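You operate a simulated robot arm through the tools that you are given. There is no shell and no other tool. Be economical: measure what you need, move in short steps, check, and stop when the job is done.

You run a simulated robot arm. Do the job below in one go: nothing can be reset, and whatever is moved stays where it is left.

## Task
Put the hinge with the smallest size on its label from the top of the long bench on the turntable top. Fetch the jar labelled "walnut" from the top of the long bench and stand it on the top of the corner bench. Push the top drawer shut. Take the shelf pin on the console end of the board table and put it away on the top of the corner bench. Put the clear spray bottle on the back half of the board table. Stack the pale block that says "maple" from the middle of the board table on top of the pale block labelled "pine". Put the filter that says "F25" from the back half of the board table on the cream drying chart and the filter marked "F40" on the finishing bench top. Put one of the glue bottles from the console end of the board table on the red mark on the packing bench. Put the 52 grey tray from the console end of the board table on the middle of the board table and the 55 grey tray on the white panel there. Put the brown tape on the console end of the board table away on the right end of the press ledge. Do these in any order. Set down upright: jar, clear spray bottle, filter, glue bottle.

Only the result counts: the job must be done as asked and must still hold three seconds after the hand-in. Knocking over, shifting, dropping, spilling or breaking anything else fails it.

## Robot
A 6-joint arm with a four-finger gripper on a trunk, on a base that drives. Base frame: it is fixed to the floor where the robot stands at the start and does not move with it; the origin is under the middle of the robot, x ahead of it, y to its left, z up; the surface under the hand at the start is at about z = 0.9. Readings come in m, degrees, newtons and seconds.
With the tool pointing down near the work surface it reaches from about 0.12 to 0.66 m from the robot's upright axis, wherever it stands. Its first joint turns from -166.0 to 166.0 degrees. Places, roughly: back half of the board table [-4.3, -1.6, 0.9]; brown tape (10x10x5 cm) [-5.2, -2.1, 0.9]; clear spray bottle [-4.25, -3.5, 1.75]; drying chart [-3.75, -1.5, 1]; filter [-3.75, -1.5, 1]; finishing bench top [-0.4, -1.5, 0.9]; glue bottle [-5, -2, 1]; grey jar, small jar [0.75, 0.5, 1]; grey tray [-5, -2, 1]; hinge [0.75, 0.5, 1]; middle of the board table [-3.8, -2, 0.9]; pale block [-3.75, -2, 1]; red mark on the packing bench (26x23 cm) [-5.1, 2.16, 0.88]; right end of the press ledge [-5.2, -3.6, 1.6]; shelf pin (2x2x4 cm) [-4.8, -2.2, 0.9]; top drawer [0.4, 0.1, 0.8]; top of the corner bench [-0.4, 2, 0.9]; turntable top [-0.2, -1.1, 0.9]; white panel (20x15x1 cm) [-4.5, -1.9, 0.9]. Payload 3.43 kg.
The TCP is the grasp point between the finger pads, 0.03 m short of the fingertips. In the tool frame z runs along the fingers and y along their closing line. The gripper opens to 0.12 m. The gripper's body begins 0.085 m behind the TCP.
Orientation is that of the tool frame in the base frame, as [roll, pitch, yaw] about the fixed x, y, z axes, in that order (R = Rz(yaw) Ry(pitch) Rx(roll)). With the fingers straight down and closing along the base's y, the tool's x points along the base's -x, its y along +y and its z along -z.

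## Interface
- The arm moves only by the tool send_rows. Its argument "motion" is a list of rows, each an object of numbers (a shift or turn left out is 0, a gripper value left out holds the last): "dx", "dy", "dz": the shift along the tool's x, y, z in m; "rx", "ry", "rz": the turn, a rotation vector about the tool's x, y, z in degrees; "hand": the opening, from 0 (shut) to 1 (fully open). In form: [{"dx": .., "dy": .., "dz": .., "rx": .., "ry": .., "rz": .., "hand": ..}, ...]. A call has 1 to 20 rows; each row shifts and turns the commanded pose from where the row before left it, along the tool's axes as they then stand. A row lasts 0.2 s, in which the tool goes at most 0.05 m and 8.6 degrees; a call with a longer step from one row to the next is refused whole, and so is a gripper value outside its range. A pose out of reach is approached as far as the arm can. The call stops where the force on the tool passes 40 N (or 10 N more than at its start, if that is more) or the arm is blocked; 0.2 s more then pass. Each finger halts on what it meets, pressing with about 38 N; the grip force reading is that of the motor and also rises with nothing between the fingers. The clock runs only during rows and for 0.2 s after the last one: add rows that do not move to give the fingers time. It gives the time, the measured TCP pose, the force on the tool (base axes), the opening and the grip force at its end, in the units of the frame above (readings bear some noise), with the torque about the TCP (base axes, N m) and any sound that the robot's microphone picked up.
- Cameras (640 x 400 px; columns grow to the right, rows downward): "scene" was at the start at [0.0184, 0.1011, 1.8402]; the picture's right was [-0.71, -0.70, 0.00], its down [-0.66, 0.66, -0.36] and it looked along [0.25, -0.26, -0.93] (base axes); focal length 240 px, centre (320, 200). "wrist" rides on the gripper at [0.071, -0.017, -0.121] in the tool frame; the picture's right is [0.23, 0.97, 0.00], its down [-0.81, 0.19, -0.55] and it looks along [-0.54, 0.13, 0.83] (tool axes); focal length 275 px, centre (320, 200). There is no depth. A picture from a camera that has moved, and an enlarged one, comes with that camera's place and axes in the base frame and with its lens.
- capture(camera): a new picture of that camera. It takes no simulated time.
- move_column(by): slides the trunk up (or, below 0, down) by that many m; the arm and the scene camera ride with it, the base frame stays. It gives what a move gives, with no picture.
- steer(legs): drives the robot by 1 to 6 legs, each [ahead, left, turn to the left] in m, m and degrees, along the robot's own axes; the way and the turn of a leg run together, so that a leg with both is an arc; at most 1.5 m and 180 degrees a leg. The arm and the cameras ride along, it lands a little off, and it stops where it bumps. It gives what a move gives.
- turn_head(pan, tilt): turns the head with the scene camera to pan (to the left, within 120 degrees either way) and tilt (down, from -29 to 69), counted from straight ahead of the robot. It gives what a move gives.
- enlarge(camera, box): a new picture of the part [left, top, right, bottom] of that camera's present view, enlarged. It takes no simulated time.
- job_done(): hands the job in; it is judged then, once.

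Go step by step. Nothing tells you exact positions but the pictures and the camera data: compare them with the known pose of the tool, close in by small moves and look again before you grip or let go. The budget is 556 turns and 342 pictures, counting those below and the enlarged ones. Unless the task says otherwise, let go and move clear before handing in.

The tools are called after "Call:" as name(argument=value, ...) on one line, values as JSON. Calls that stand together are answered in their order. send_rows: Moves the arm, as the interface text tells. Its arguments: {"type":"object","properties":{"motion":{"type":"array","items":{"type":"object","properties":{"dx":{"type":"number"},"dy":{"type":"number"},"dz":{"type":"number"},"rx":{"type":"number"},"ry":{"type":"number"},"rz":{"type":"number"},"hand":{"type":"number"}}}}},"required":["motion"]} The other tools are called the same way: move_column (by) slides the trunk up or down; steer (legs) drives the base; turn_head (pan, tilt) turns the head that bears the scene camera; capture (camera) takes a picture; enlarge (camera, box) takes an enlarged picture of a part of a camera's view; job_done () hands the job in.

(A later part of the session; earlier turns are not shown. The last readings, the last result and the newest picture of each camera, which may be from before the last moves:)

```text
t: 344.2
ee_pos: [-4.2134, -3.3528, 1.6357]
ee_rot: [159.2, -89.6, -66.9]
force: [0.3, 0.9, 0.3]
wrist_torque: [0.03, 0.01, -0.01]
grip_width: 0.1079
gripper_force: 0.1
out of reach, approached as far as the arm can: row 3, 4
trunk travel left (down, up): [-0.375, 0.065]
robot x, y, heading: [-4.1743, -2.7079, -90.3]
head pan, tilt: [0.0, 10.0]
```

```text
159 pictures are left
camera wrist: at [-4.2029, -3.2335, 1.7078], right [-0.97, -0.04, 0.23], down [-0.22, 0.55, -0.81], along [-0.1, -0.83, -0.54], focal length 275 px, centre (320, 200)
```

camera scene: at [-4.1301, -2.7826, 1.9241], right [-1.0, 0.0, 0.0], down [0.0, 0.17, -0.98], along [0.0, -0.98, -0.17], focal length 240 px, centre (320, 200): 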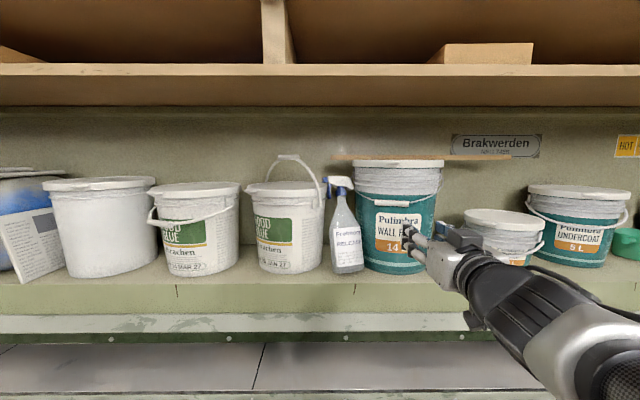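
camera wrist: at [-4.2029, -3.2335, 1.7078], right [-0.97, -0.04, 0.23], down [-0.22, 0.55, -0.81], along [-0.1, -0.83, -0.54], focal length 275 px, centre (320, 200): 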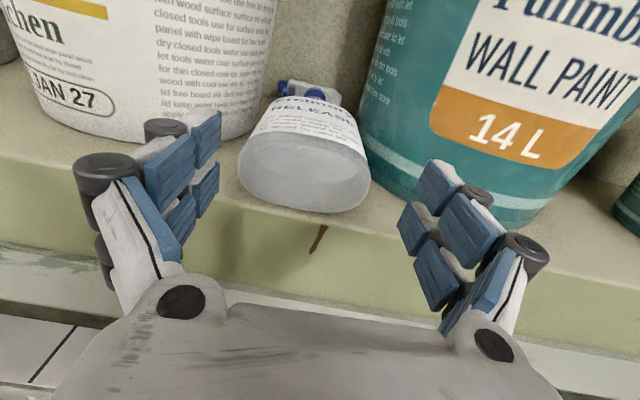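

Call:
send_rows(motion=[{"dy": -0.006}, {}])

Call:
steer(legs=[[0.06, 0, 0]])

Call:
capture(camera="wrist")

```text
t: 344.8
ee_pos: [-4.2142, -3.3542, 1.6381]
ee_rot: [164.1, -89.5, -71.9]
force: [-0.7, -0.3, 0.5]
wrist_torque: [0.0, -0.01, 0.02]
grip_width: 0.1078
gripper_force: 0.1
out of reach, approached as far as the arm can: row 1
trunk travel left (down, up): [-0.375, 0.065]
robot x, y, heading: [-4.1743, -2.7092, -90.0]
head pan, tilt: [0.0, 10.0]
```

```text
t: 345.8
ee_pos: [-4.2153, -3.4135, 1.6358]
ee_rot: [165.4, -89.4, -73.2]
force: [-0.1, -0.3, 0.1]
wrist_torque: [-0.02, -0.04, 0.04]
grip_width: 0.1083
gripper_force: 0.0
trunk travel left (down, up): [-0.375, 0.065]
robot x, y, heading: [-4.1757, -2.7701, -90.2]
head pan, tilt: [0.0, 10.0]
```

```text
158 pictures are left
camera wrist: at [-4.203, -3.2948, 1.7081], right [-0.97, -0.04, 0.23], down [-0.22, 0.55, -0.81], along [-0.1, -0.83, -0.55], focal length 275 px, centre (320, 200)
```

wrist: 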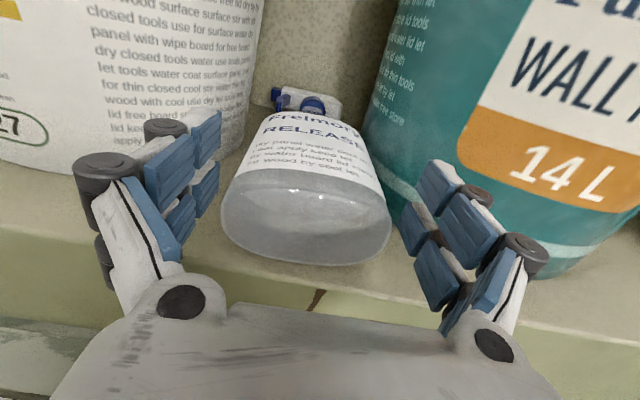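

Bottle base is between the fingers. Closing.

Call:
send_rows(motion=[{"hand": 0.8}, {"hand": 0.7}, {"hand": 0.6}, {}, {}])

Call:
capture(camera="wrist")

```text
t: 347.0
ee_pos: [-4.2149, -3.4129, 1.638]
ee_rot: [162.1, -89.5, -69.8]
force: [-0.5, -1.2, 1.5]
wrist_torque: [-0.31, 0.04, -0.06]
grip_width: 0.0981
gripper_force: 38.3
trunk travel left (down, up): [-0.375, 0.065]
robot x, y, heading: [-4.1808, -2.7638, -90.3]
head pan, tilt: [0.0, 10.0]
```

```text
157 pictures are left
camera wrist: at [-4.2032, -3.2933, 1.7089], right [-0.97, -0.04, 0.23], down [-0.22, 0.55, -0.81], along [-0.1, -0.83, -0.54], focal length 275 px, centre (320, 200)
```

wrist: 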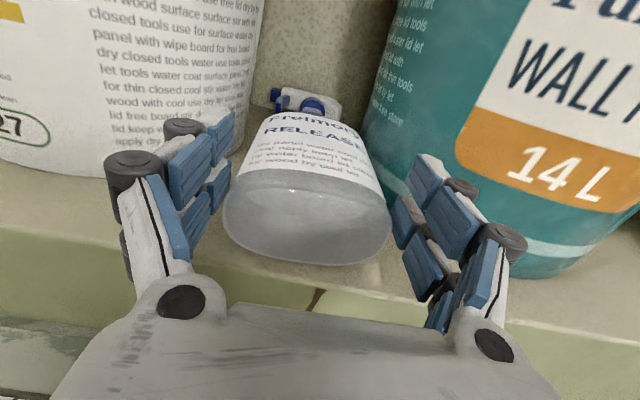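

Gripped (38 N). Dragging it out 7 cm by backing the base.

Call:
steer(legs=[[-0.07, 0, 0]])

Call:
capture(camera="wrist")

Call:
enlarge(camera="scene", box=[270, 140, 430, 290])

```text
t: 348.0
ee_pos: [-4.2145, -3.3403, 1.637]
ee_rot: [163.5, -89.5, -71.3]
force: [-1.0, -1.6, 0.1]
wrist_torque: [-0.25, -0.01, -0.02]
grip_width: 0.0979
gripper_force: 38.3
trunk travel left (down, up): [-0.375, 0.065]
robot x, y, heading: [-4.175, -2.7006, -90.4]
head pan, tilt: [0.0, 10.0]
```

```text
156 pictures are left
camera wrist: at [-4.2027, -3.2215, 1.7089], right [-0.97, -0.04, 0.23], down [-0.22, 0.55, -0.81], along [-0.1, -0.83, -0.54], focal length 275 px, centre (320, 200)
```

wrist: 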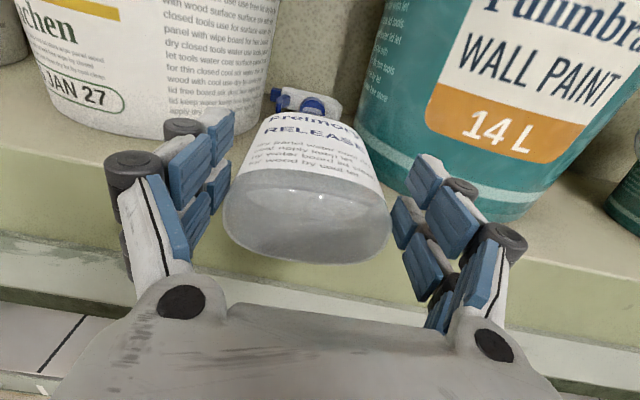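

```text
2.67 times, centred on (350, 215) of scene
camera zoom: at [-4.0362, -2.7698, 1.9241], right [-1.0, 0.0, 0.0], down [0.0, 0.17, -0.98], along [0.0, -0.98, -0.17], focal length 640 px, centre (240, 160)
```

zoom: 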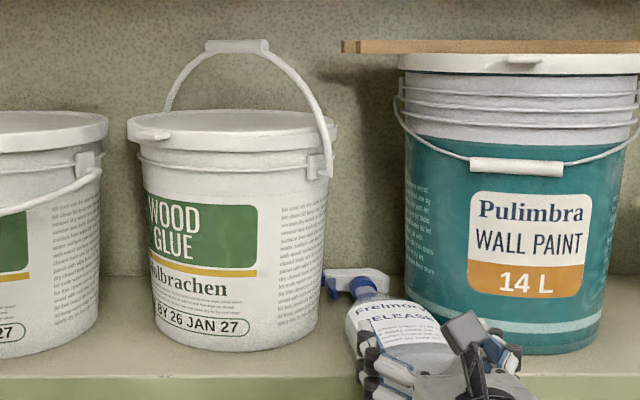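

It followed. Regripping deeper: open, advance 4 cm, close.

Call:
send_rows(motion=[{"hand": 0.9}, {}])

Call:
steer(legs=[[0.04, 0, 0]])

Call:
send_rows(motion=[{"hand": 0.75}, {"hand": 0.6}, {}, {}])

Call:
capture(camera="wrist")

```text
t: 348.6
ee_pos: [-4.2141, -3.3405, 1.6372]
ee_rot: [163.8, -89.5, -71.6]
force: [0.1, 0.3, -0.6]
wrist_torque: [-0.04, -0.01, -0.02]
grip_width: 0.1081
gripper_force: 0.0
trunk travel left (down, up): [-0.375, 0.065]
robot x, y, heading: [-4.1773, -2.6992, -90.2]
head pan, tilt: [0.0, 10.0]
```

```text
t: 349.5
ee_pos: [-4.2141, -3.3828, 1.637]
ee_rot: [165.3, -89.5, -73.2]
force: [0.6, -1.4, -0.4]
wrist_torque: [0.02, -0.03, 0.0]
grip_width: 0.1082
gripper_force: 0.0
trunk travel left (down, up): [-0.375, 0.065]
robot x, y, heading: [-4.1718, -2.7343, -90.1]
head pan, tilt: [0.0, 10.0]
```

```text
t: 350.5
ee_pos: [-4.2148, -3.3804, 1.6388]
ee_rot: [161.7, -89.6, -69.5]
force: [0.4, -1.7, 3.2]
wrist_torque: [-0.2, 0.02, 0.01]
grip_width: 0.0973
gripper_force: 37.5
trunk travel left (down, up): [-0.375, 0.065]
robot x, y, heading: [-4.1772, -2.7364, -90.2]
head pan, tilt: [0.0, 10.0]
```

```text
154 pictures are left
camera wrist: at [-4.203, -3.2616, 1.709], right [-0.97, -0.04, 0.23], down [-0.22, 0.55, -0.81], along [-0.1, -0.83, -0.54], focal length 275 px, centre (320, 200)
```

wrist: 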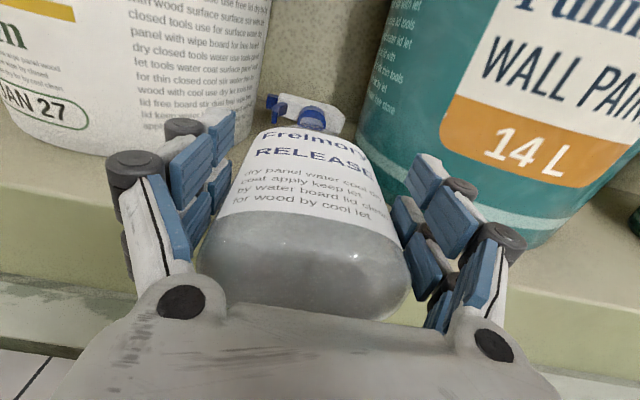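

Firm deep grip. Lifting slightly and backing out.

Call:
send_rows(motion=[{"dx": 0.015}, {"dx": 0.015}, {}])

Call:
steer(legs=[[-0.2, 0, 0]])

Call:
capture(camera="wrist")

Call:
capture(camera="scene")

```text
t: 351.3
ee_pos: [-4.2148, -3.3806, 1.6649]
ee_rot: [167.7, -89.3, -75.5]
force: [0.6, 1.0, -4.2]
wrist_torque: [0.25, 0.02, 0.0]
grip_width: 0.0974
gripper_force: 38.5
trunk travel left (down, up): [-0.375, 0.065]
robot x, y, heading: [-4.1743, -2.7374, -90.2]
head pan, tilt: [0.0, 10.0]
```

```text
t: 352.9
ee_pos: [-4.2177, -3.1817, 1.6649]
ee_rot: [165.7, -89.5, -74.0]
force: [-0.6, -0.1, -3.9]
wrist_torque: [0.29, 0.01, 0.03]
grip_width: 0.0973
gripper_force: 38.2
trunk travel left (down, up): [-0.375, 0.065]
robot x, y, heading: [-4.1718, -2.5378, -90.5]
head pan, tilt: [0.0, 10.0]
```

```text
153 pictures are left
camera wrist: at [-4.2052, -3.0628, 1.7365], right [-0.97, -0.03, 0.23], down [-0.21, 0.55, -0.81], along [-0.1, -0.83, -0.55], focal length 275 px, centre (320, 200)
```

wrist: 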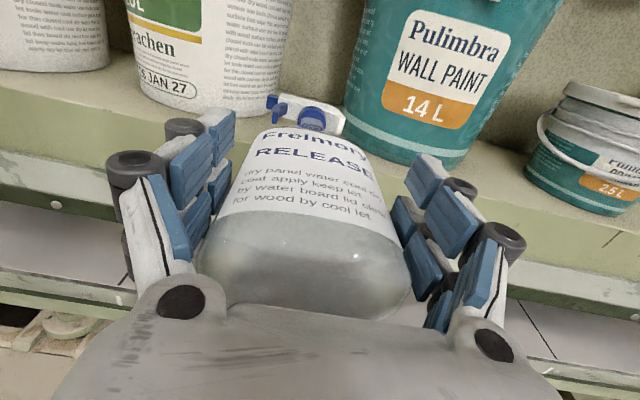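

```text
152 pictures are left
camera scene: at [-4.0354, -2.6132, 1.924], right [-1.0, 0.01, 0.0], down [0.0, 0.17, -0.98], along [-0.01, -0.98, -0.17], focal length 240 px, centre (320, 200)
```

scene: 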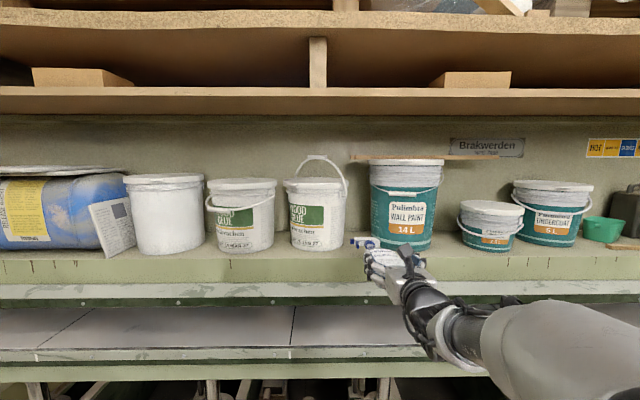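

The bottle is free and the buckets are undisturbed. I'll turn to face the table, back up, and lay the bottle down near the south edge so I can regrip it from above and stand it up.

Call:
steer(legs=[[0, 0, 180], [-0.32, 0, 0], [0, -0.12, 0]])

Call:
move_column(by=-0.3)

Call:
turn_head(pan=0, tilt=40)

Call:
capture(camera="scene")

```text
t: 363.0
ee_pos: [-3.9921, -2.2207, 1.6642]
ee_rot: [165.9, -89.4, 101.6]
force: [-0.1, 0.0, -3.5]
wrist_torque: [-0.26, -0.02, -0.01]
grip_width: 0.097
gripper_force: 38.1
trunk travel left (down, up): [-0.375, 0.065]
robot x, y, heading: [-4.0851, -2.8585, 84.9]
head pan, tilt: [0.0, 10.0]
```

```text
t: 366.0
ee_pos: [-3.9908, -2.2201, 1.3646]
ee_rot: [165.7, -89.3, 101.6]
force: [-0.1, 0.2, -3.2]
wrist_torque: [-0.25, 0.01, 0.02]
grip_width: 0.0971
gripper_force: 38.1
trunk travel left (down, up): [-0.075, 0.365]
robot x, y, heading: [-4.0857, -2.8585, 84.9]
head pan, tilt: [0.0, 10.0]
```

```text
t: 366.9
ee_pos: [-3.9904, -2.2209, 1.3641]
ee_rot: [166.4, -89.3, 101.0]
force: [0.4, 0.2, -4.3]
wrist_torque: [-0.25, 0.02, 0.0]
grip_width: 0.0967
gripper_force: 37.6
trunk travel left (down, up): [-0.075, 0.365]
robot x, y, heading: [-4.0865, -2.8594, 85.3]
head pan, tilt: [0.0, 40.0]
```

```text
151 pictures are left
camera scene: at [-4.2189, -2.7801, 1.5764], right [1.0, -0.09, 0.0], down [-0.06, -0.64, -0.77], along [0.07, 0.76, -0.64], focal length 240 px, centre (320, 200)
```

scene: 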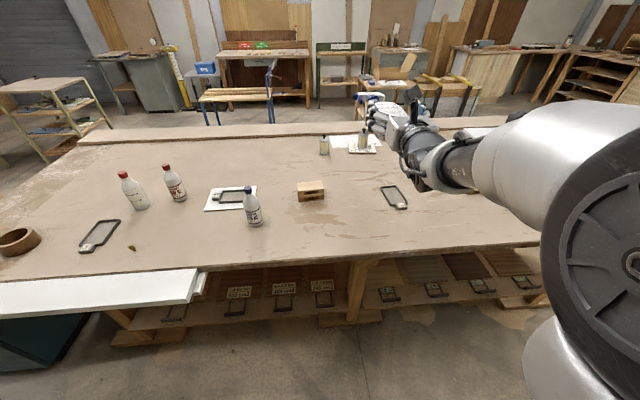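

Lowering the bottle toward the table (tool stays horizontal, hand beyond the edge).

Call:
send_rows(motion=[{"dx": -0.045}, {"dx": -0.045}, {"dx": -0.045}, {"dx": -0.045}, {"dx": -0.045}, {"dx": -0.045}, {"dx": -0.045}, {"dx": -0.04}, {}])

Call:
capture(camera="scene")

Call:
capture(camera="wrist")

```text
t: 368.9
ee_pos: [-3.9574, -2.2288, 1.0152]
ee_rot: [163.5, -89.4, 104.5]
force: [0.8, 0.1, -3.6]
wrist_torque: [-0.29, 0.04, 0.04]
grip_width: 0.0971
gripper_force: 38.3
out of reach, approached as far as the arm can: row 2, 3, 5, 6
trunk travel left (down, up): [-0.075, 0.365]
robot x, y, heading: [-4.0863, -2.8573, 85.0]
head pan, tilt: [0.0, 40.0]
```

```text
150 pictures are left
camera scene: at [-4.2189, -2.7802, 1.5764], right [1.0, -0.09, 0.0], down [-0.06, -0.64, -0.77], along [0.07, 0.76, -0.64], focal length 240 px, centre (320, 200)
```

scene: 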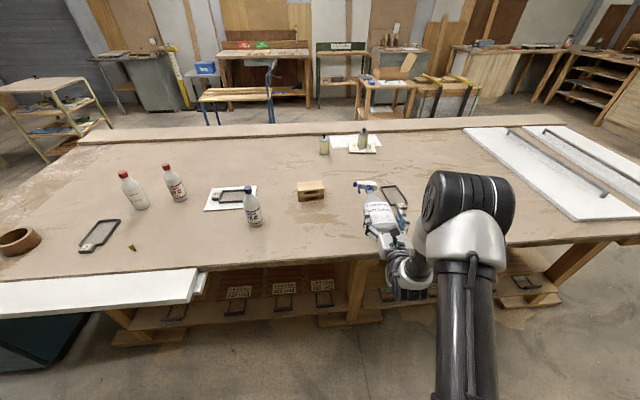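

```text
149 pictures are left
camera wrist: at [-3.9792, -2.3488, 1.0859], right [0.97, -0.03, 0.23], down [0.17, -0.57, -0.81], along [0.16, 0.82, -0.55], focal length 275 px, centre (320, 200)
```

wrist: 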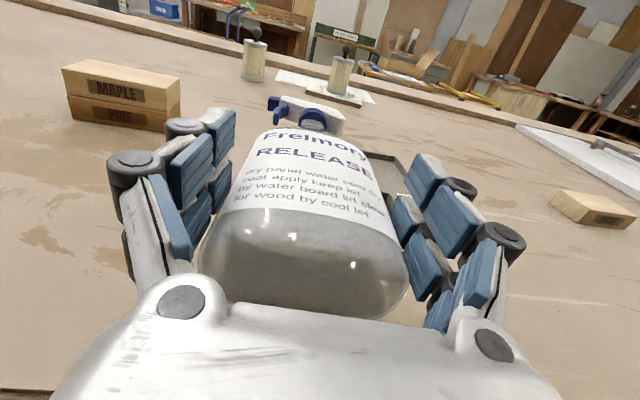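

Call:
send_rows(motion=[{"dy": -0.03}, {"dx": -0.035}, {"dx": -0.025}, {"dx": -0.005}, {}])

Call:
capture(camera="wrist")

```text
t: 369.8
ee_pos: [-3.9581, -2.2325, 0.9675]
ee_rot: [16.5, -88.1, -108.5]
force: [0.3, 2.9, 8.3]
wrist_torque: [0.29, -0.07, 0.23]
grip_width: 0.0974
gripper_force: 37.6
out of reach, approached as far as the arm can: row 1, 2
trunk travel left (down, up): [-0.075, 0.365]
robot x, y, heading: [-4.0801, -2.8591, 84.8]
head pan, tilt: [0.0, 40.0]
stopped in row 4: the force on the tool passed its limit at 46 N (the readings are from after the stop); the commanded pose is now the measured one
```

```text
148 pictures are left
camera wrist: at [-3.9806, -2.3551, 1.0336], right [0.97, -0.04, 0.24], down [0.18, -0.53, -0.83], along [0.16, 0.84, -0.51], focal length 275 px, centre (320, 200)
```

wrist: 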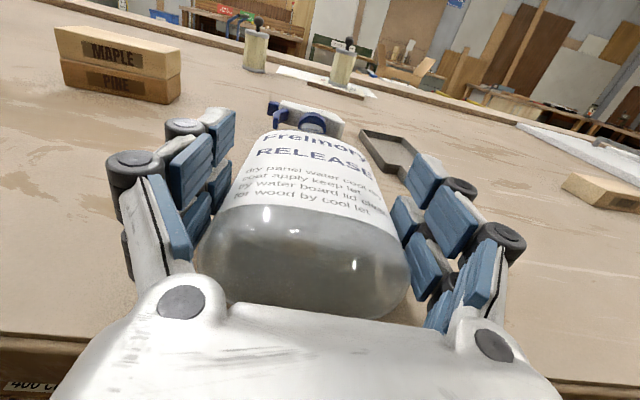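

The bottle's front end touches the table first, so it's nose-down a bit. I'll pitch up a few degrees while lowering the rear.

Call:
send_rows(motion=[{"dx": 0.006}, {"ry": 4}, {"dx": -0.006}, {"dx": -0.004}, {"dx": -0.004}, {"dx": -0.004}])

Call:
capture(camera="wrist")

Call:
enlarge(camera="scene", box=[330, 160, 470, 300])

```text
t: 371.1
ee_pos: [-3.9577, -2.2285, 0.9658]
ee_rot: [5.6, -83.1, -97.6]
force: [-0.6, 1.1, 8.6]
wrist_torque: [-0.67, 0.03, -0.01]
grip_width: 0.0973
gripper_force: 38.5
trunk travel left (down, up): [-0.075, 0.365]
robot x, y, heading: [-4.0851, -2.8585, 85.1]
head pan, tilt: [0.0, 40.0]
stopped in row 6: the force on the tool passed its limit at 43 N (the readings are from after the stop); the commanded pose is now the measured one
```

```text
147 pictures are left
camera wrist: at [-3.9801, -2.3577, 1.0204], right [0.97, -0.06, 0.24], down [0.19, -0.46, -0.87], along [0.16, 0.89, -0.43], focal length 275 px, centre (320, 200)
```

wrist: 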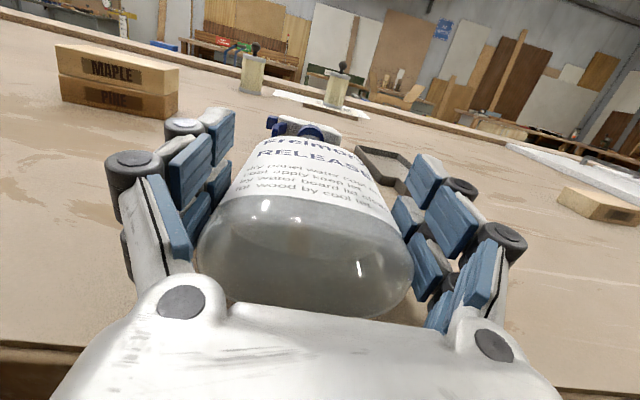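

```text
2.86 times, centred on (400, 230) of scene
camera zoom: at [-4.2192, -2.7814, 1.5762], right [1.0, -0.09, 0.0], down [-0.06, -0.64, -0.77], along [0.07, 0.76, -0.64], focal length 686 px, centre (91, 114)
```

zoom: 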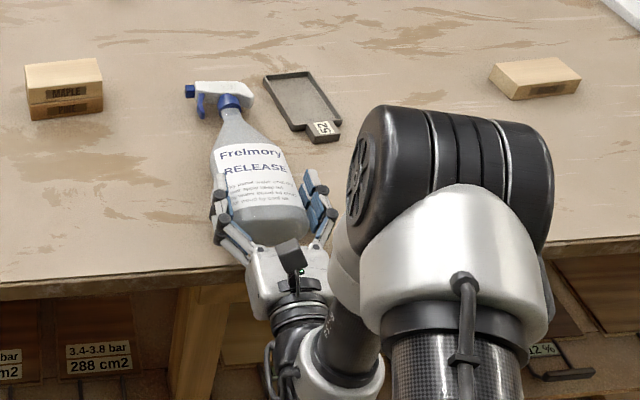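

The hand itself may be resting on the table edge. I'll lift a hair, pull back 5 cm, level the tool, and lower again.

Call:
send_rows(motion=[{"dx": 0.012}, {"ry": -3}, {"dz": -0.025}, {"dz": -0.025}, {"dx": -0.01}, {"dx": -0.006}, {"dx": -0.005}, {"dx": -0.005}, {"dx": -0.005}, {"dx": -0.005}, {"dx": -0.005}])

Call:
capture(camera="wrist")

```text
t: 372.6
ee_pos: [-3.9574, -2.2769, 0.965]
ee_rot: [9.6, -84.7, -101.7]
force: [-0.5, 3.3, 12.4]
wrist_torque: [-0.26, 0.03, 0.0]
grip_width: 0.0974
gripper_force: 37.8
trunk travel left (down, up): [-0.075, 0.365]
robot x, y, heading: [-4.0849, -2.8571, 84.9]
head pan, tilt: [0.0, 40.0]
stopped in row 7: the force on the tool passed its limit at 43 N (the readings are from after the stop); the commanded pose is now the measured one
```

```text
145 pictures are left
camera wrist: at [-3.9807, -2.4045, 1.0236], right [0.97, -0.06, 0.24], down [0.19, -0.48, -0.85], along [0.17, 0.87, -0.46], focal length 275 px, centre (320, 200)
```

wrist: 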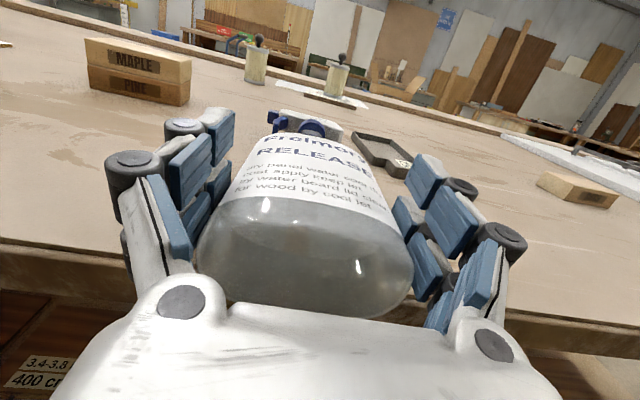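

The bottle itself is resting on the table (its body hangs ~6.5 cm below the TCP). I'll slide it forward so it's safely on the table and release.

Call:
send_rows(motion=[{"dx": 0.006}, {"dz": 0.025}, {"dz": 0.025}, {"dz": 0.01}, {"dx": -0.003}, {"dx": -0.002}, {"dx": -0.001}])

```text
t: 374.2
ee_pos: [-3.9564, -2.2177, 0.9669]
ee_rot: [9.9, -85.2, -101.6]
force: [-0.7, 0.3, -3.7]
wrist_torque: [-0.3, 0.0, 0.01]
grip_width: 0.0979
gripper_force: 38.1
trunk travel left (down, up): [-0.075, 0.365]
robot x, y, heading: [-4.0839, -2.8585, 85.0]
head pan, tilt: [0.0, 40.0]
```

Call:
send_rows(motion=[{"dx": -0.002}, {"dx": -0.001}, {"dx": -0.001}, {"dx": -0.001}])

```text
t: 375.2
ee_pos: [-3.9555, -2.2168, 0.9654]
ee_rot: [9.8, -84.9, -101.6]
force: [-2.0, 1.5, 7.5]
wrist_torque: [-0.43, 0.15, 0.0]
grip_width: 0.0977
gripper_force: 38.2
trunk travel left (down, up): [-0.075, 0.365]
robot x, y, heading: [-4.0835, -2.8551, 84.9]
head pan, tilt: [0.0, 40.0]
```

Call:
send_rows(motion=[{"hand": 0.85}, {"hand": 0.9}, {"hand": 1}, {}, {"dz": -0.03}, {"dz": -0.04}, {"dz": -0.04}, {"dz": -0.04}])

Call:
capture(camera="wrist")

Call:
enlarge(camera="scene", box=[330, 160, 470, 300])

```text
t: 377.0
ee_pos: [-3.9539, -2.3634, 0.9511]
ee_rot: [9.8, -85.5, -101.7]
force: [1.1, -0.2, 0.4]
wrist_torque: [-0.01, -0.04, 0.0]
grip_width: 0.12
gripper_force: 0.1
out of reach, approached as far as the arm can: row 8
trunk travel left (down, up): [-0.075, 0.365]
robot x, y, heading: [-4.088, -2.8595, 85.0]
head pan, tilt: [0.0, 40.0]
```

```text
144 pictures are left
camera wrist: at [-3.9752, -2.4902, 1.0126], right [0.97, -0.05, 0.24], down [0.19, -0.49, -0.85], along [0.16, 0.87, -0.47], focal length 275 px, centre (320, 200)
```

wrist: 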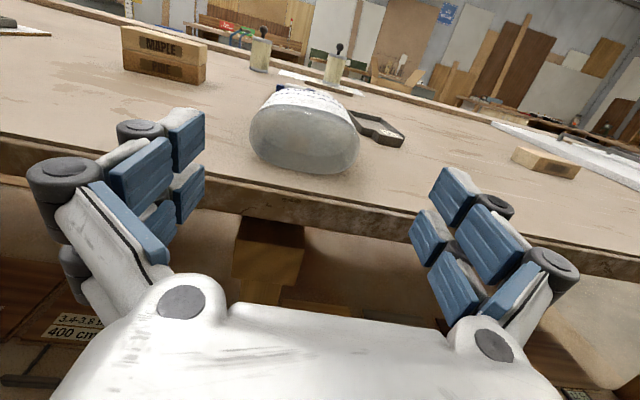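

```text
2.86 times, centred on (400, 230) of scene
camera zoom: at [-4.218, -2.7811, 1.5765], right [1.0, -0.09, 0.0], down [-0.06, -0.64, -0.77], along [0.07, 0.76, -0.64], focal length 686 px, centre (91, 114)
```

zoom: 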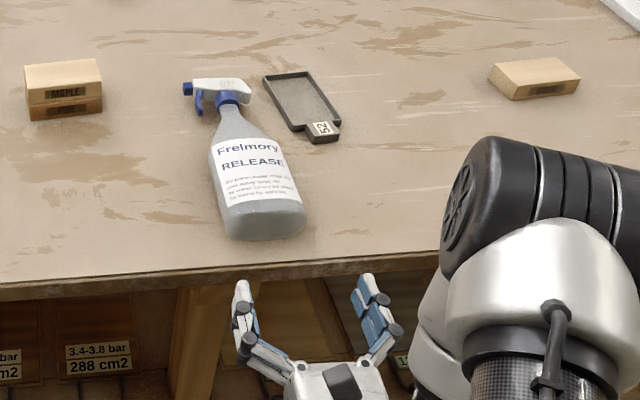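

The bottle lies stably on the table at x≈-3.945, y −2.245…−2.0. Next: raise the hand, pitch it to point down (camera on the far side), and move over the upper body.

Call:
send_rows(motion=[{"dx": 0.045}, {"dx": 0.045}, {"dx": 0.045}, {"dx": 0.045}, {"dx": 0.045}, {"dx": 0.045}, {"ry": -8.5}, {"ry": -8.5}, {"ry": -8.5}, {"ry": -8.5}, {"ry": -8.5}, {"ry": -8.5}, {"ry": -8.5}, {"ry": -8.5}, {"ry": -8.5}, {"ry": -8.5}, {"ry": -8.5}, {}])

Call:
capture(camera="scene")

```text
t: 380.8
ee_pos: [-3.9407, -2.3537, 1.2141]
ee_rot: [179.2, -1.2, 87.9]
force: [0.5, -0.5, -0.3]
wrist_torque: [-0.01, 0.01, -0.02]
grip_width: 0.12
gripper_force: 0.0
out of reach, approached as far as the arm can: row 3, 4, 5
trunk travel left (down, up): [-0.075, 0.365]
robot x, y, heading: [-4.084, -2.8534, 84.8]
head pan, tilt: [0.0, 40.0]
```

```text
142 pictures are left
camera scene: at [-4.219, -2.7811, 1.5764], right [1.0, -0.09, 0.0], down [-0.06, -0.64, -0.77], along [0.07, 0.76, -0.64], focal length 240 px, centre (320, 200)
```

scene: 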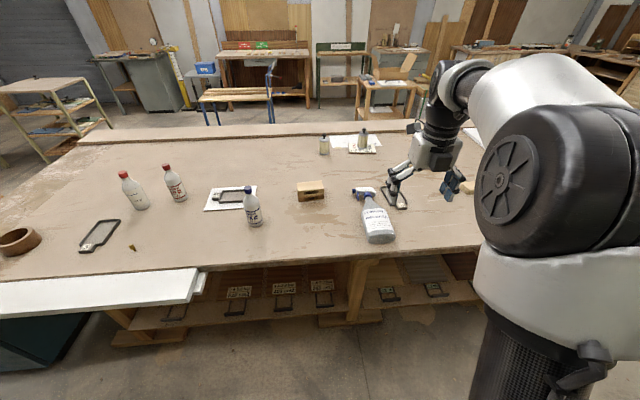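

Call:
steer(legs=[[0.15, 0.01, 0]])

Call:
capture(camera="wrist")

```text
t: 382.1
ee_pos: [-3.9372, -2.2026, 1.2134]
ee_rot: [179.2, -1.1, 87.8]
force: [-0.8, 1.4, 0.3]
wrist_torque: [-0.05, -0.02, -0.01]
grip_width: 0.1199
gripper_force: 0.2
trunk travel left (down, up): [-0.075, 0.365]
robot x, y, heading: [-4.0804, -2.7088, 85.0]
head pan, tilt: [0.0, 40.0]
```

```text
141 pictures are left
camera wrist: at [-3.9543, -2.1342, 1.3346], right [0.98, 0.19, 0.02], down [0.15, -0.83, 0.54], along [0.12, -0.53, -0.84], focal length 275 px, centre (320, 200)
```

wrist: 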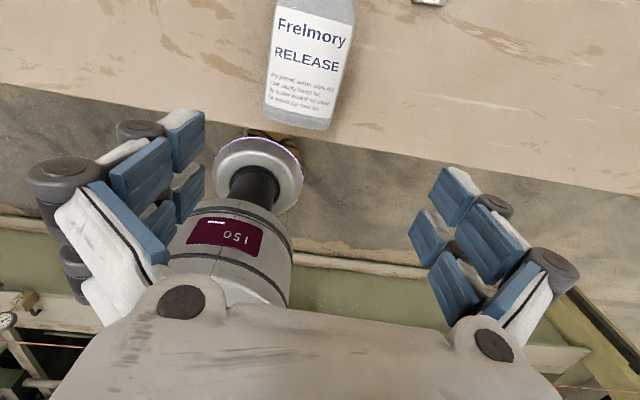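

Call:
send_rows(motion=[{"dx": 0.045, "dy": -0.013}, {"dx": 0.008}, {"dz": 0.045}, {"dz": 0.045}, {"dz": 0.045}, {"dz": 0.03}, {}])

Call:
capture(camera="wrist")

Call:
enlarge(camera="scene", box=[300, 130, 460, 270])

```text
t: 383.8
ee_pos: [-3.9494, -2.1468, 1.0534]
ee_rot: [179.3, -1.2, 87.9]
force: [-0.5, 0.7, -0.1]
wrist_torque: [0.01, 0.0, 0.0]
grip_width: 0.1201
gripper_force: 0.0
trunk travel left (down, up): [-0.075, 0.365]
robot x, y, heading: [-4.0805, -2.7087, 85.3]
head pan, tilt: [0.0, 40.0]
```

```text
140 pictures are left
camera wrist: at [-3.9653, -2.0784, 1.1747], right [0.98, 0.19, 0.02], down [0.15, -0.83, 0.54], along [0.12, -0.53, -0.84], focal length 275 px, centre (320, 200)
```

wrist: 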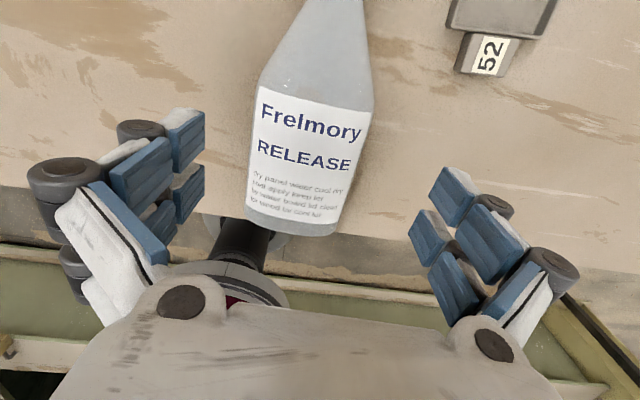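

```text
2.86 times, centred on (380, 200) of scene
camera zoom: at [-4.216, -2.6316, 1.5764], right [1.0, -0.09, 0.0], down [-0.06, -0.64, -0.77], along [0.07, 0.76, -0.64], focal length 686 px, centre (149, 200)
```

zoom: 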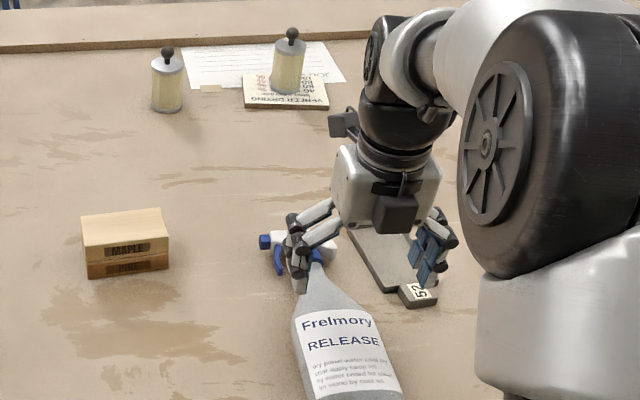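

Call:
send_rows(motion=[{"dx": -0.008, "dz": 0.04}, {"dz": 0.04}, {"dz": 0.025}, {}])

Call:
capture(camera="wrist")

```text
t: 384.8
ee_pos: [-3.9477, -2.1511, 0.9467]
ee_rot: [179.2, -1.2, 87.9]
force: [0.9, 0.4, 0.5]
wrist_torque: [0.0, -0.01, -0.04]
grip_width: 0.1201
gripper_force: 0.0
trunk travel left (down, up): [-0.075, 0.365]
robot x, y, heading: [-4.077, -2.7061, 85.0]
head pan, tilt: [0.0, 40.0]
```

```text
138 pictures are left
camera wrist: at [-3.9632, -2.0827, 1.068], right [0.98, 0.19, 0.02], down [0.15, -0.83, 0.54], along [0.12, -0.52, -0.84], focal length 275 px, centre (320, 200)
```

wrist: 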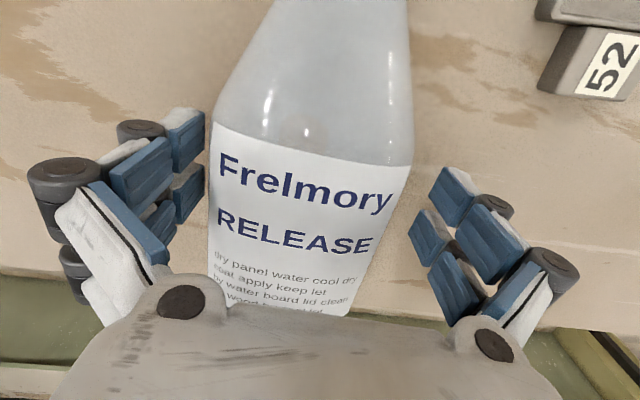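

Call:
send_rows(motion=[{"dz": 0.005}, {"hand": 0.85}, {"hand": 0.7}, {"hand": 0.55}, {}, {}])

Call:
send_rows(motion=[{"dz": -0.02}, {"dz": -0.045}, {"dz": -0.045}, {"dz": -0.045}, {"dz": -0.045}, {}])

Call:
capture(camera="wrist")

```text
t: 386.1
ee_pos: [-3.9454, -2.1516, 0.9412]
ee_rot: [179.2, -1.2, 88.0]
force: [-1.4, -0.1, 3.2]
wrist_torque: [-0.09, 0.09, 0.02]
grip_width: 0.0976
gripper_force: 37.7
trunk travel left (down, up): [-0.075, 0.365]
robot x, y, heading: [-4.0788, -2.7122, 84.9]
head pan, tilt: [0.0, 40.0]
```

```text
t: 387.6
ee_pos: [-3.9493, -2.1562, 1.1409]
ee_rot: [179.2, -1.2, 87.9]
force: [-0.1, 0.4, -4.2]
wrist_torque: [-0.04, -0.03, -0.04]
grip_width: 0.0973
gripper_force: 38.8
trunk travel left (down, up): [-0.075, 0.365]
robot x, y, heading: [-4.0814, -2.7068, 84.9]
head pan, tilt: [0.0, 40.0]
```

```text
137 pictures are left
camera wrist: at [-3.9655, -2.0881, 1.2615], right [0.98, 0.19, 0.02], down [0.15, -0.83, 0.54], along [0.12, -0.53, -0.84], focal length 275 px, centre (320, 200)
```

wrist: 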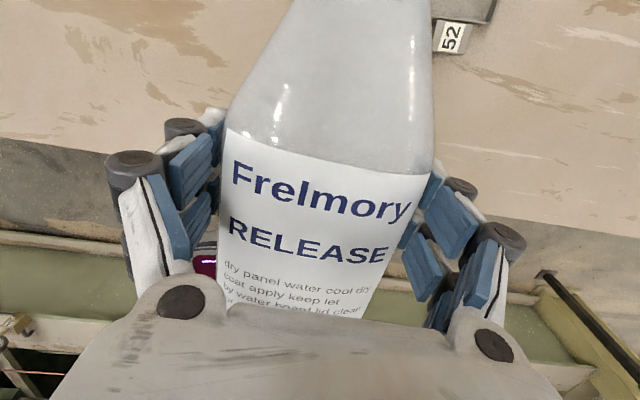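

Holding the bottle level. Now drive around the east end to the north side of the table.

Call:
steer(legs=[[0, 0, 5], [0, -1.5, 0], [0, -0.75, 0], [1.5, 0, 0], [0.35, 0, 0], [0, 0, 90]])

Call:
capture(camera="scene")

```text
t: 412.0
ee_pos: [-2.4296, -0.7762, 1.1407]
ee_rot: [179.2, -1.1, -173.7]
force: [-0.2, 0.2, -4.8]
wrist_torque: [-0.01, -0.01, -0.03]
grip_width: 0.0972
gripper_force: 38.1
trunk travel left (down, up): [-0.075, 0.365]
robot x, y, heading: [-1.863, -0.8257, -176.5]
head pan, tilt: [0.0, 40.0]
```

```text
136 pictures are left
camera scene: at [-1.9228, -0.9679, 1.5763], right [-0.06, 1.0, 0.0], down [0.64, 0.04, -0.77], along [-0.76, -0.05, -0.64], focal length 240 px, centre (320, 200)
```

scene: 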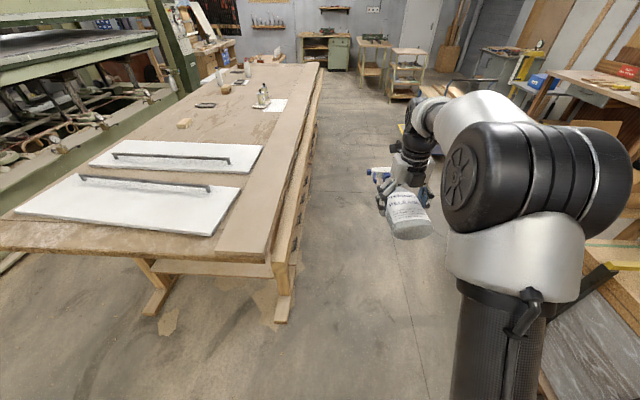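

Call:
steer(legs=[[0, -0.06, -3.5], [1.5, 0, 0], [0.95, 0, 0], [0, 0, 90]])

Call:
capture(camera="scene")

```text
t: 428.4
ee_pos: [-4.3721, -1.3471, 1.1406]
ee_rot: [179.3, -1.2, -85.2]
force: [0.1, -0.6, -3.9]
wrist_torque: [0.02, 0.03, -0.03]
grip_width: 0.0972
gripper_force: 38.2
trunk travel left (down, up): [-0.075, 0.365]
robot x, y, heading: [-4.3064, -0.7852, -88.3]
head pan, tilt: [0.0, 40.0]
```

```text
135 pictures are left
camera scene: at [-4.1648, -0.8419, 1.5763], right [-1.0, -0.03, 0.0], down [-0.02, 0.64, -0.77], along [0.02, -0.77, -0.64], focal length 240 px, centre (320, 200)
```

scene: 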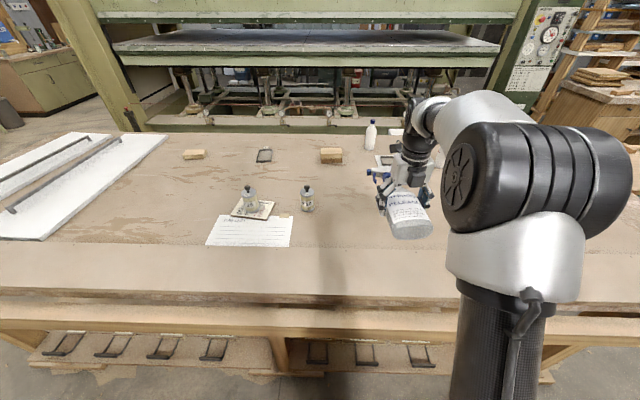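

Now pitch the tool up 90° so the bottle stands upright.

Call:
send_rows(motion=[{"dz": -0.04}, {"ry": 8.5}, {"ry": 8.5}, {"ry": 8.5}, {"ry": 8.5}, {"ry": 8.5}, {"ry": 8.5}, {"ry": 8.5}, {"ry": 8.5}, {"ry": 8.5}, {"ry": 8.5}, {"ry": 6.2}, {}])

Call:
capture(camera="scene")

Call:
capture(camera="wrist")

```text
t: 431.2
ee_pos: [-4.3707, -1.3445, 1.182]
ee_rot: [18.7, -87.5, 75.9]
force: [0.0, 0.3, -3.9]
wrist_torque: [0.02, -0.01, -0.02]
grip_width: 0.0975
gripper_force: 38.6
trunk travel left (down, up): [-0.075, 0.365]
robot x, y, heading: [-4.3059, -0.784, -88.3]
head pan, tilt: [0.0, 40.0]
```

```text
134 pictures are left
camera scene: at [-4.1649, -0.8417, 1.5764], right [-1.0, -0.03, 0.0], down [-0.02, 0.64, -0.77], along [0.02, -0.77, -0.64], focal length 240 px, centre (320, 200)
```

scene: 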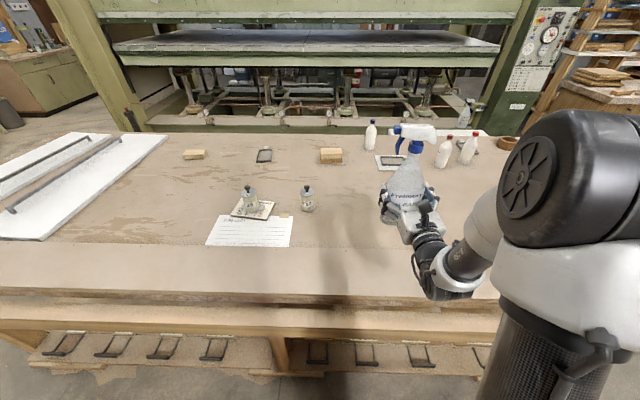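

```text
133 pictures are left
camera wrist: at [-4.3635, -1.2223, 1.2453], right [-0.97, -0.07, 0.24], down [-0.24, 0.5, -0.83], along [-0.07, -0.86, -0.5], focal length 275 px, centre (320, 200)
```

wrist: 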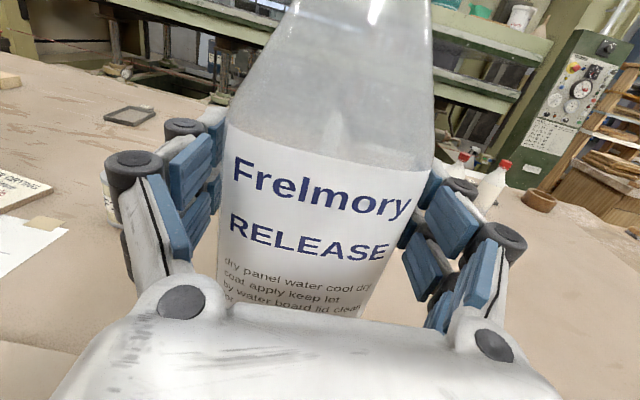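

Upright. Driving forward so the bottle is over the table's back half, and trimming tilt.

Call:
steer(legs=[[0.15, 0, -1.7]])

Call:
send_rows(motion=[{"ry": -2.4}, {"dz": 0.03}, {"dx": -0.04}, {"dx": -0.04}, {"dx": -0.04}, {}])

Call:
capture(camera="scene")

Call:
capture(camera="wrist")

```text
t: 432.6
ee_pos: [-4.3837, -1.4893, 1.1789]
ee_rot: [18.5, -87.7, 74.6]
force: [-0.5, -0.9, -4.5]
wrist_torque: [-0.02, -0.03, 0.01]
grip_width: 0.0973
gripper_force: 37.4
trunk travel left (down, up): [-0.075, 0.365]
robot x, y, heading: [-4.3022, -0.9236, -89.9]
head pan, tilt: [0.0, 40.0]
```

```text
t: 434.0
ee_pos: [-4.3824, -1.5191, 1.0605]
ee_rot: [91.5, -89.2, 1.6]
force: [-0.3, -0.4, -4.0]
wrist_torque: [0.04, 0.0, 0.0]
grip_width: 0.0974
gripper_force: 38.5
trunk travel left (down, up): [-0.075, 0.365]
robot x, y, heading: [-4.3022, -0.926, -89.8]
head pan, tilt: [0.0, 40.0]
```

```text
132 pictures are left
camera scene: at [-4.1641, -0.9911, 1.5764], right [-1.0, 0.0, 0.0], down [0.0, 0.64, -0.77], along [0.0, -0.77, -0.64], focal length 240 px, centre (320, 200)
```

scene: 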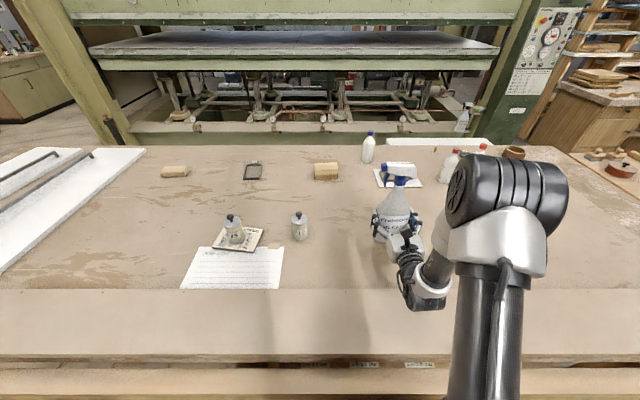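

```text
131 pictures are left
camera wrist: at [-4.3729, -1.4005, 1.131], right [-0.97, -0.05, 0.24], down [-0.23, 0.54, -0.81], along [-0.09, -0.84, -0.54], focal length 275 px, centre (320, 200)
```

wrist: 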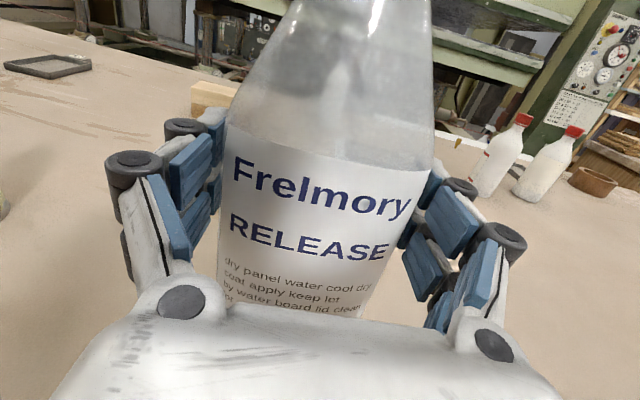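

Call:
send_rows(motion=[{"dx": -0.02}, {"dx": -0.01}, {"dx": -0.005}, {"dx": -0.004}, {"dx": -0.003}, {"dx": -0.003}, {"dx": -0.003}, {"dx": -0.002}, {"dx": -0.002}, {"dx": -0.002}, {"dx": -0.002}, {"dx": -0.002}])

Call:
capture(camera="wrist")

Call:
enlarge(camera="scene", box=[330, 140, 470, 280])

```text
t: 436.6
ee_pos: [-4.3867, -1.5171, 1.0094]
ee_rot: [40.6, -88.6, 52.5]
force: [-7.7, -2.7, 38.3]
wrist_torque: [-0.3, -0.95, -0.06]
grip_width: 0.0977
gripper_force: 38.2
trunk travel left (down, up): [-0.075, 0.365]
robot x, y, heading: [-4.3043, -0.9267, -89.7]
head pan, tilt: [0.0, 40.0]
```

```text
130 pictures are left
camera wrist: at [-4.3744, -1.3957, 1.0769], right [-0.97, -0.04, 0.25], down [-0.23, 0.53, -0.82], along [-0.09, -0.85, -0.52], focal length 275 px, centre (320, 200)
```

wrist: 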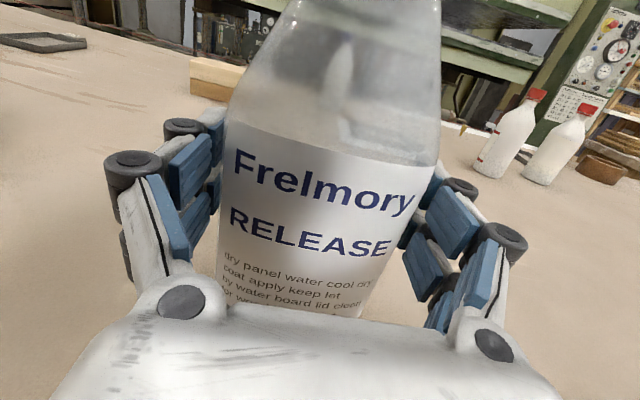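

```text
2.86 times, centred on (400, 210) of scene
camera zoom: at [-4.165, -0.9877, 1.5767], right [-1.0, 0.0, 0.0], down [0.0, 0.64, -0.77], along [0.0, -0.77, -0.64], focal length 686 px, centre (91, 171)
```

zoom: 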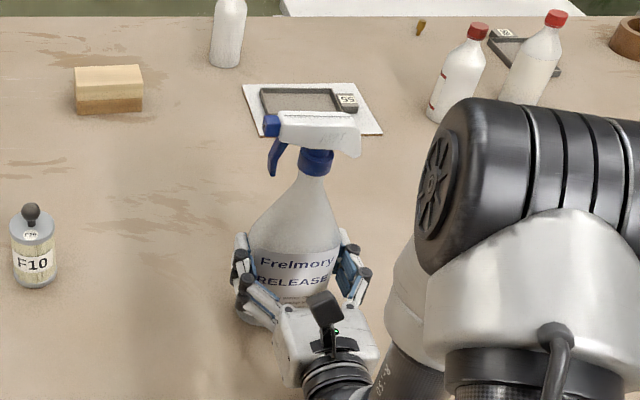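

Contact. Relaxing slightly and releasing, then backing the hand straight away.

Call:
send_rows(motion=[{"dx": 0.003}, {}])

Call:
send_rows(motion=[{"hand": 0.85}, {"hand": 0.92}, {"hand": 1}, {}])

Call:
capture(camera="wrist")

```text
t: 437.2
ee_pos: [-4.3861, -1.5171, 1.0085]
ee_rot: [54.2, -89.0, 38.6]
force: [-10.0, -1.7, 27.6]
wrist_torque: [-0.58, -0.17, -0.22]
grip_width: 0.0974
gripper_force: 38.2
trunk travel left (down, up): [-0.075, 0.365]
robot x, y, heading: [-4.3055, -0.9276, -89.9]
head pan, tilt: [0.0, 40.0]
```

```text
t: 438.2
ee_pos: [-4.383, -1.5188, 1.006]
ee_rot: [93.9, -89.2, -0.9]
force: [0.3, 0.2, 0.3]
wrist_torque: [-0.02, 0.0, -0.04]
grip_width: 0.1199
gripper_force: 0.1
trunk travel left (down, up): [-0.075, 0.365]
robot x, y, heading: [-4.3009, -0.9301, -89.6]
head pan, tilt: [0.0, 40.0]
```

```text
128 pictures are left
camera wrist: at [-4.3729, -1.3988, 1.0755], right [-0.97, -0.05, 0.24], down [-0.23, 0.54, -0.81], along [-0.09, -0.84, -0.54], focal length 275 px, centre (320, 200)
```

wrist: 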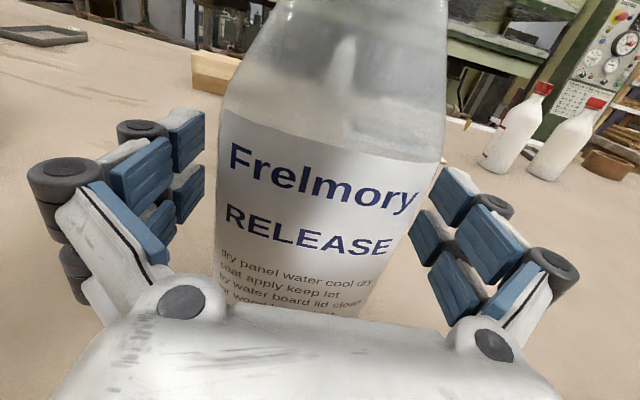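

Call:
send_rows(motion=[{"dy": 0.004}, {}])

Call:
steer(legs=[[-0.25, 0, 0]])

Call:
capture(camera="scene")

Call:
capture(camera="wrist")

```text
t: 438.8
ee_pos: [-4.3884, -1.5194, 1.0051]
ee_rot: [91.9, -89.2, 1.1]
force: [-0.5, -0.8, 0.2]
wrist_torque: [0.0, 0.0, 0.01]
grip_width: 0.1199
gripper_force: 0.0
trunk travel left (down, up): [-0.075, 0.365]
robot x, y, heading: [-4.3032, -0.9267, -89.8]
head pan, tilt: [0.0, 40.0]
```

```text
t: 440.6
ee_pos: [-4.394, -1.2718, 1.005]
ee_rot: [90.1, -89.1, 2.2]
force: [-0.9, 0.5, -1.4]
wrist_torque: [-0.02, -0.01, 0.0]
grip_width: 0.1201
gripper_force: 0.1
trunk travel left (down, up): [-0.075, 0.365]
robot x, y, heading: [-4.3068, -0.6836, -90.4]
head pan, tilt: [0.0, 40.0]
```

```text
127 pictures are left
camera scene: at [-4.1642, -0.7464, 1.5764], right [-1.0, 0.01, 0.0], down [0.01, 0.64, -0.77], along [-0.01, -0.77, -0.64], focal length 240 px, centre (320, 200)
```

scene: 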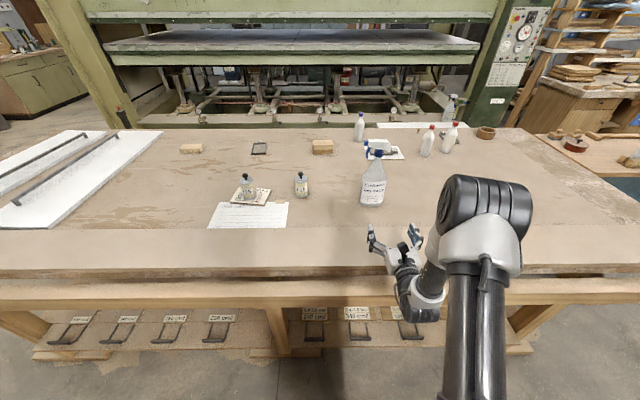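

```text
126 pictures are left
camera wrist: at [-4.382, -1.152, 1.0758], right [-0.97, -0.04, 0.24], down [-0.23, 0.54, -0.81], along [-0.1, -0.84, -0.54], focal length 275 px, centre (320, 200)
```

wrist: 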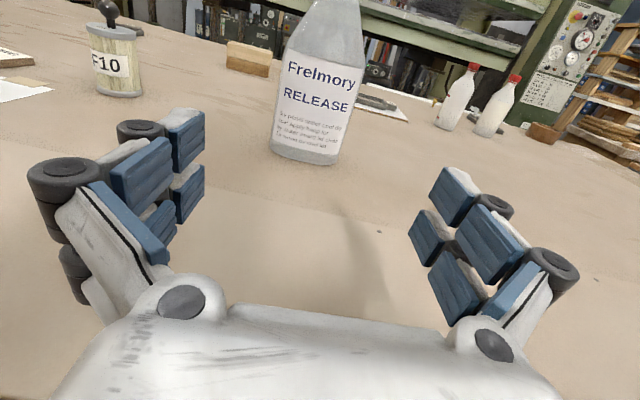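

The spray bottle stands upright on the back half. Next: tape, then glue, then pin, all from the south aisle. Raise, pitch the tool to 45°, restore the trunk and drive around.

Call:
send_rows(motion=[{"dx": 0.045}, {"dx": 0.045}, {"dx": 0.045}, {"ry": -8.5}, {"ry": -8.5}, {"ry": -8.5}, {"ry": -8.5}, {"ry": -8.5}, {"ry": -2.5}])

Call:
move_column(by=0.3)

Call:
steer(legs=[[0, 0, -90], [0, 0, 0.4]])

```text
t: 442.6
ee_pos: [-4.3929, -1.2728, 1.1405]
ee_rot: [178.9, -45.1, -86.9]
force: [-0.2, 0.4, -0.3]
wrist_torque: [0.01, 0.01, 0.02]
grip_width: 0.1203
gripper_force: 0.0
trunk travel left (down, up): [-0.075, 0.365]
robot x, y, heading: [-4.3018, -0.682, -90.6]
head pan, tilt: [0.0, 40.0]
```

```text
t: 445.6
ee_pos: [-4.3933, -1.2723, 1.4406]
ee_rot: [178.9, -44.9, -86.8]
force: [-0.1, -0.1, -0.3]
wrist_torque: [0.01, -0.02, -0.01]
grip_width: 0.1202
gripper_force: 0.1
trunk travel left (down, up): [-0.375, 0.065]
robot x, y, heading: [-4.3012, -0.6859, -90.5]
head pan, tilt: [0.0, 40.0]
```

```text
t: 450.2
ee_pos: [-4.891, -0.5827, 1.4402]
ee_rot: [178.9, -44.9, -177.7]
force: [0.0, 0.1, -0.5]
wrist_torque: [0.01, 0.01, -0.02]
grip_width: 0.12
gripper_force: 0.1
trunk travel left (down, up): [-0.375, 0.065]
robot x, y, heading: [-4.3012, -0.6825, 178.4]
head pan, tilt: [0.0, 40.0]
```

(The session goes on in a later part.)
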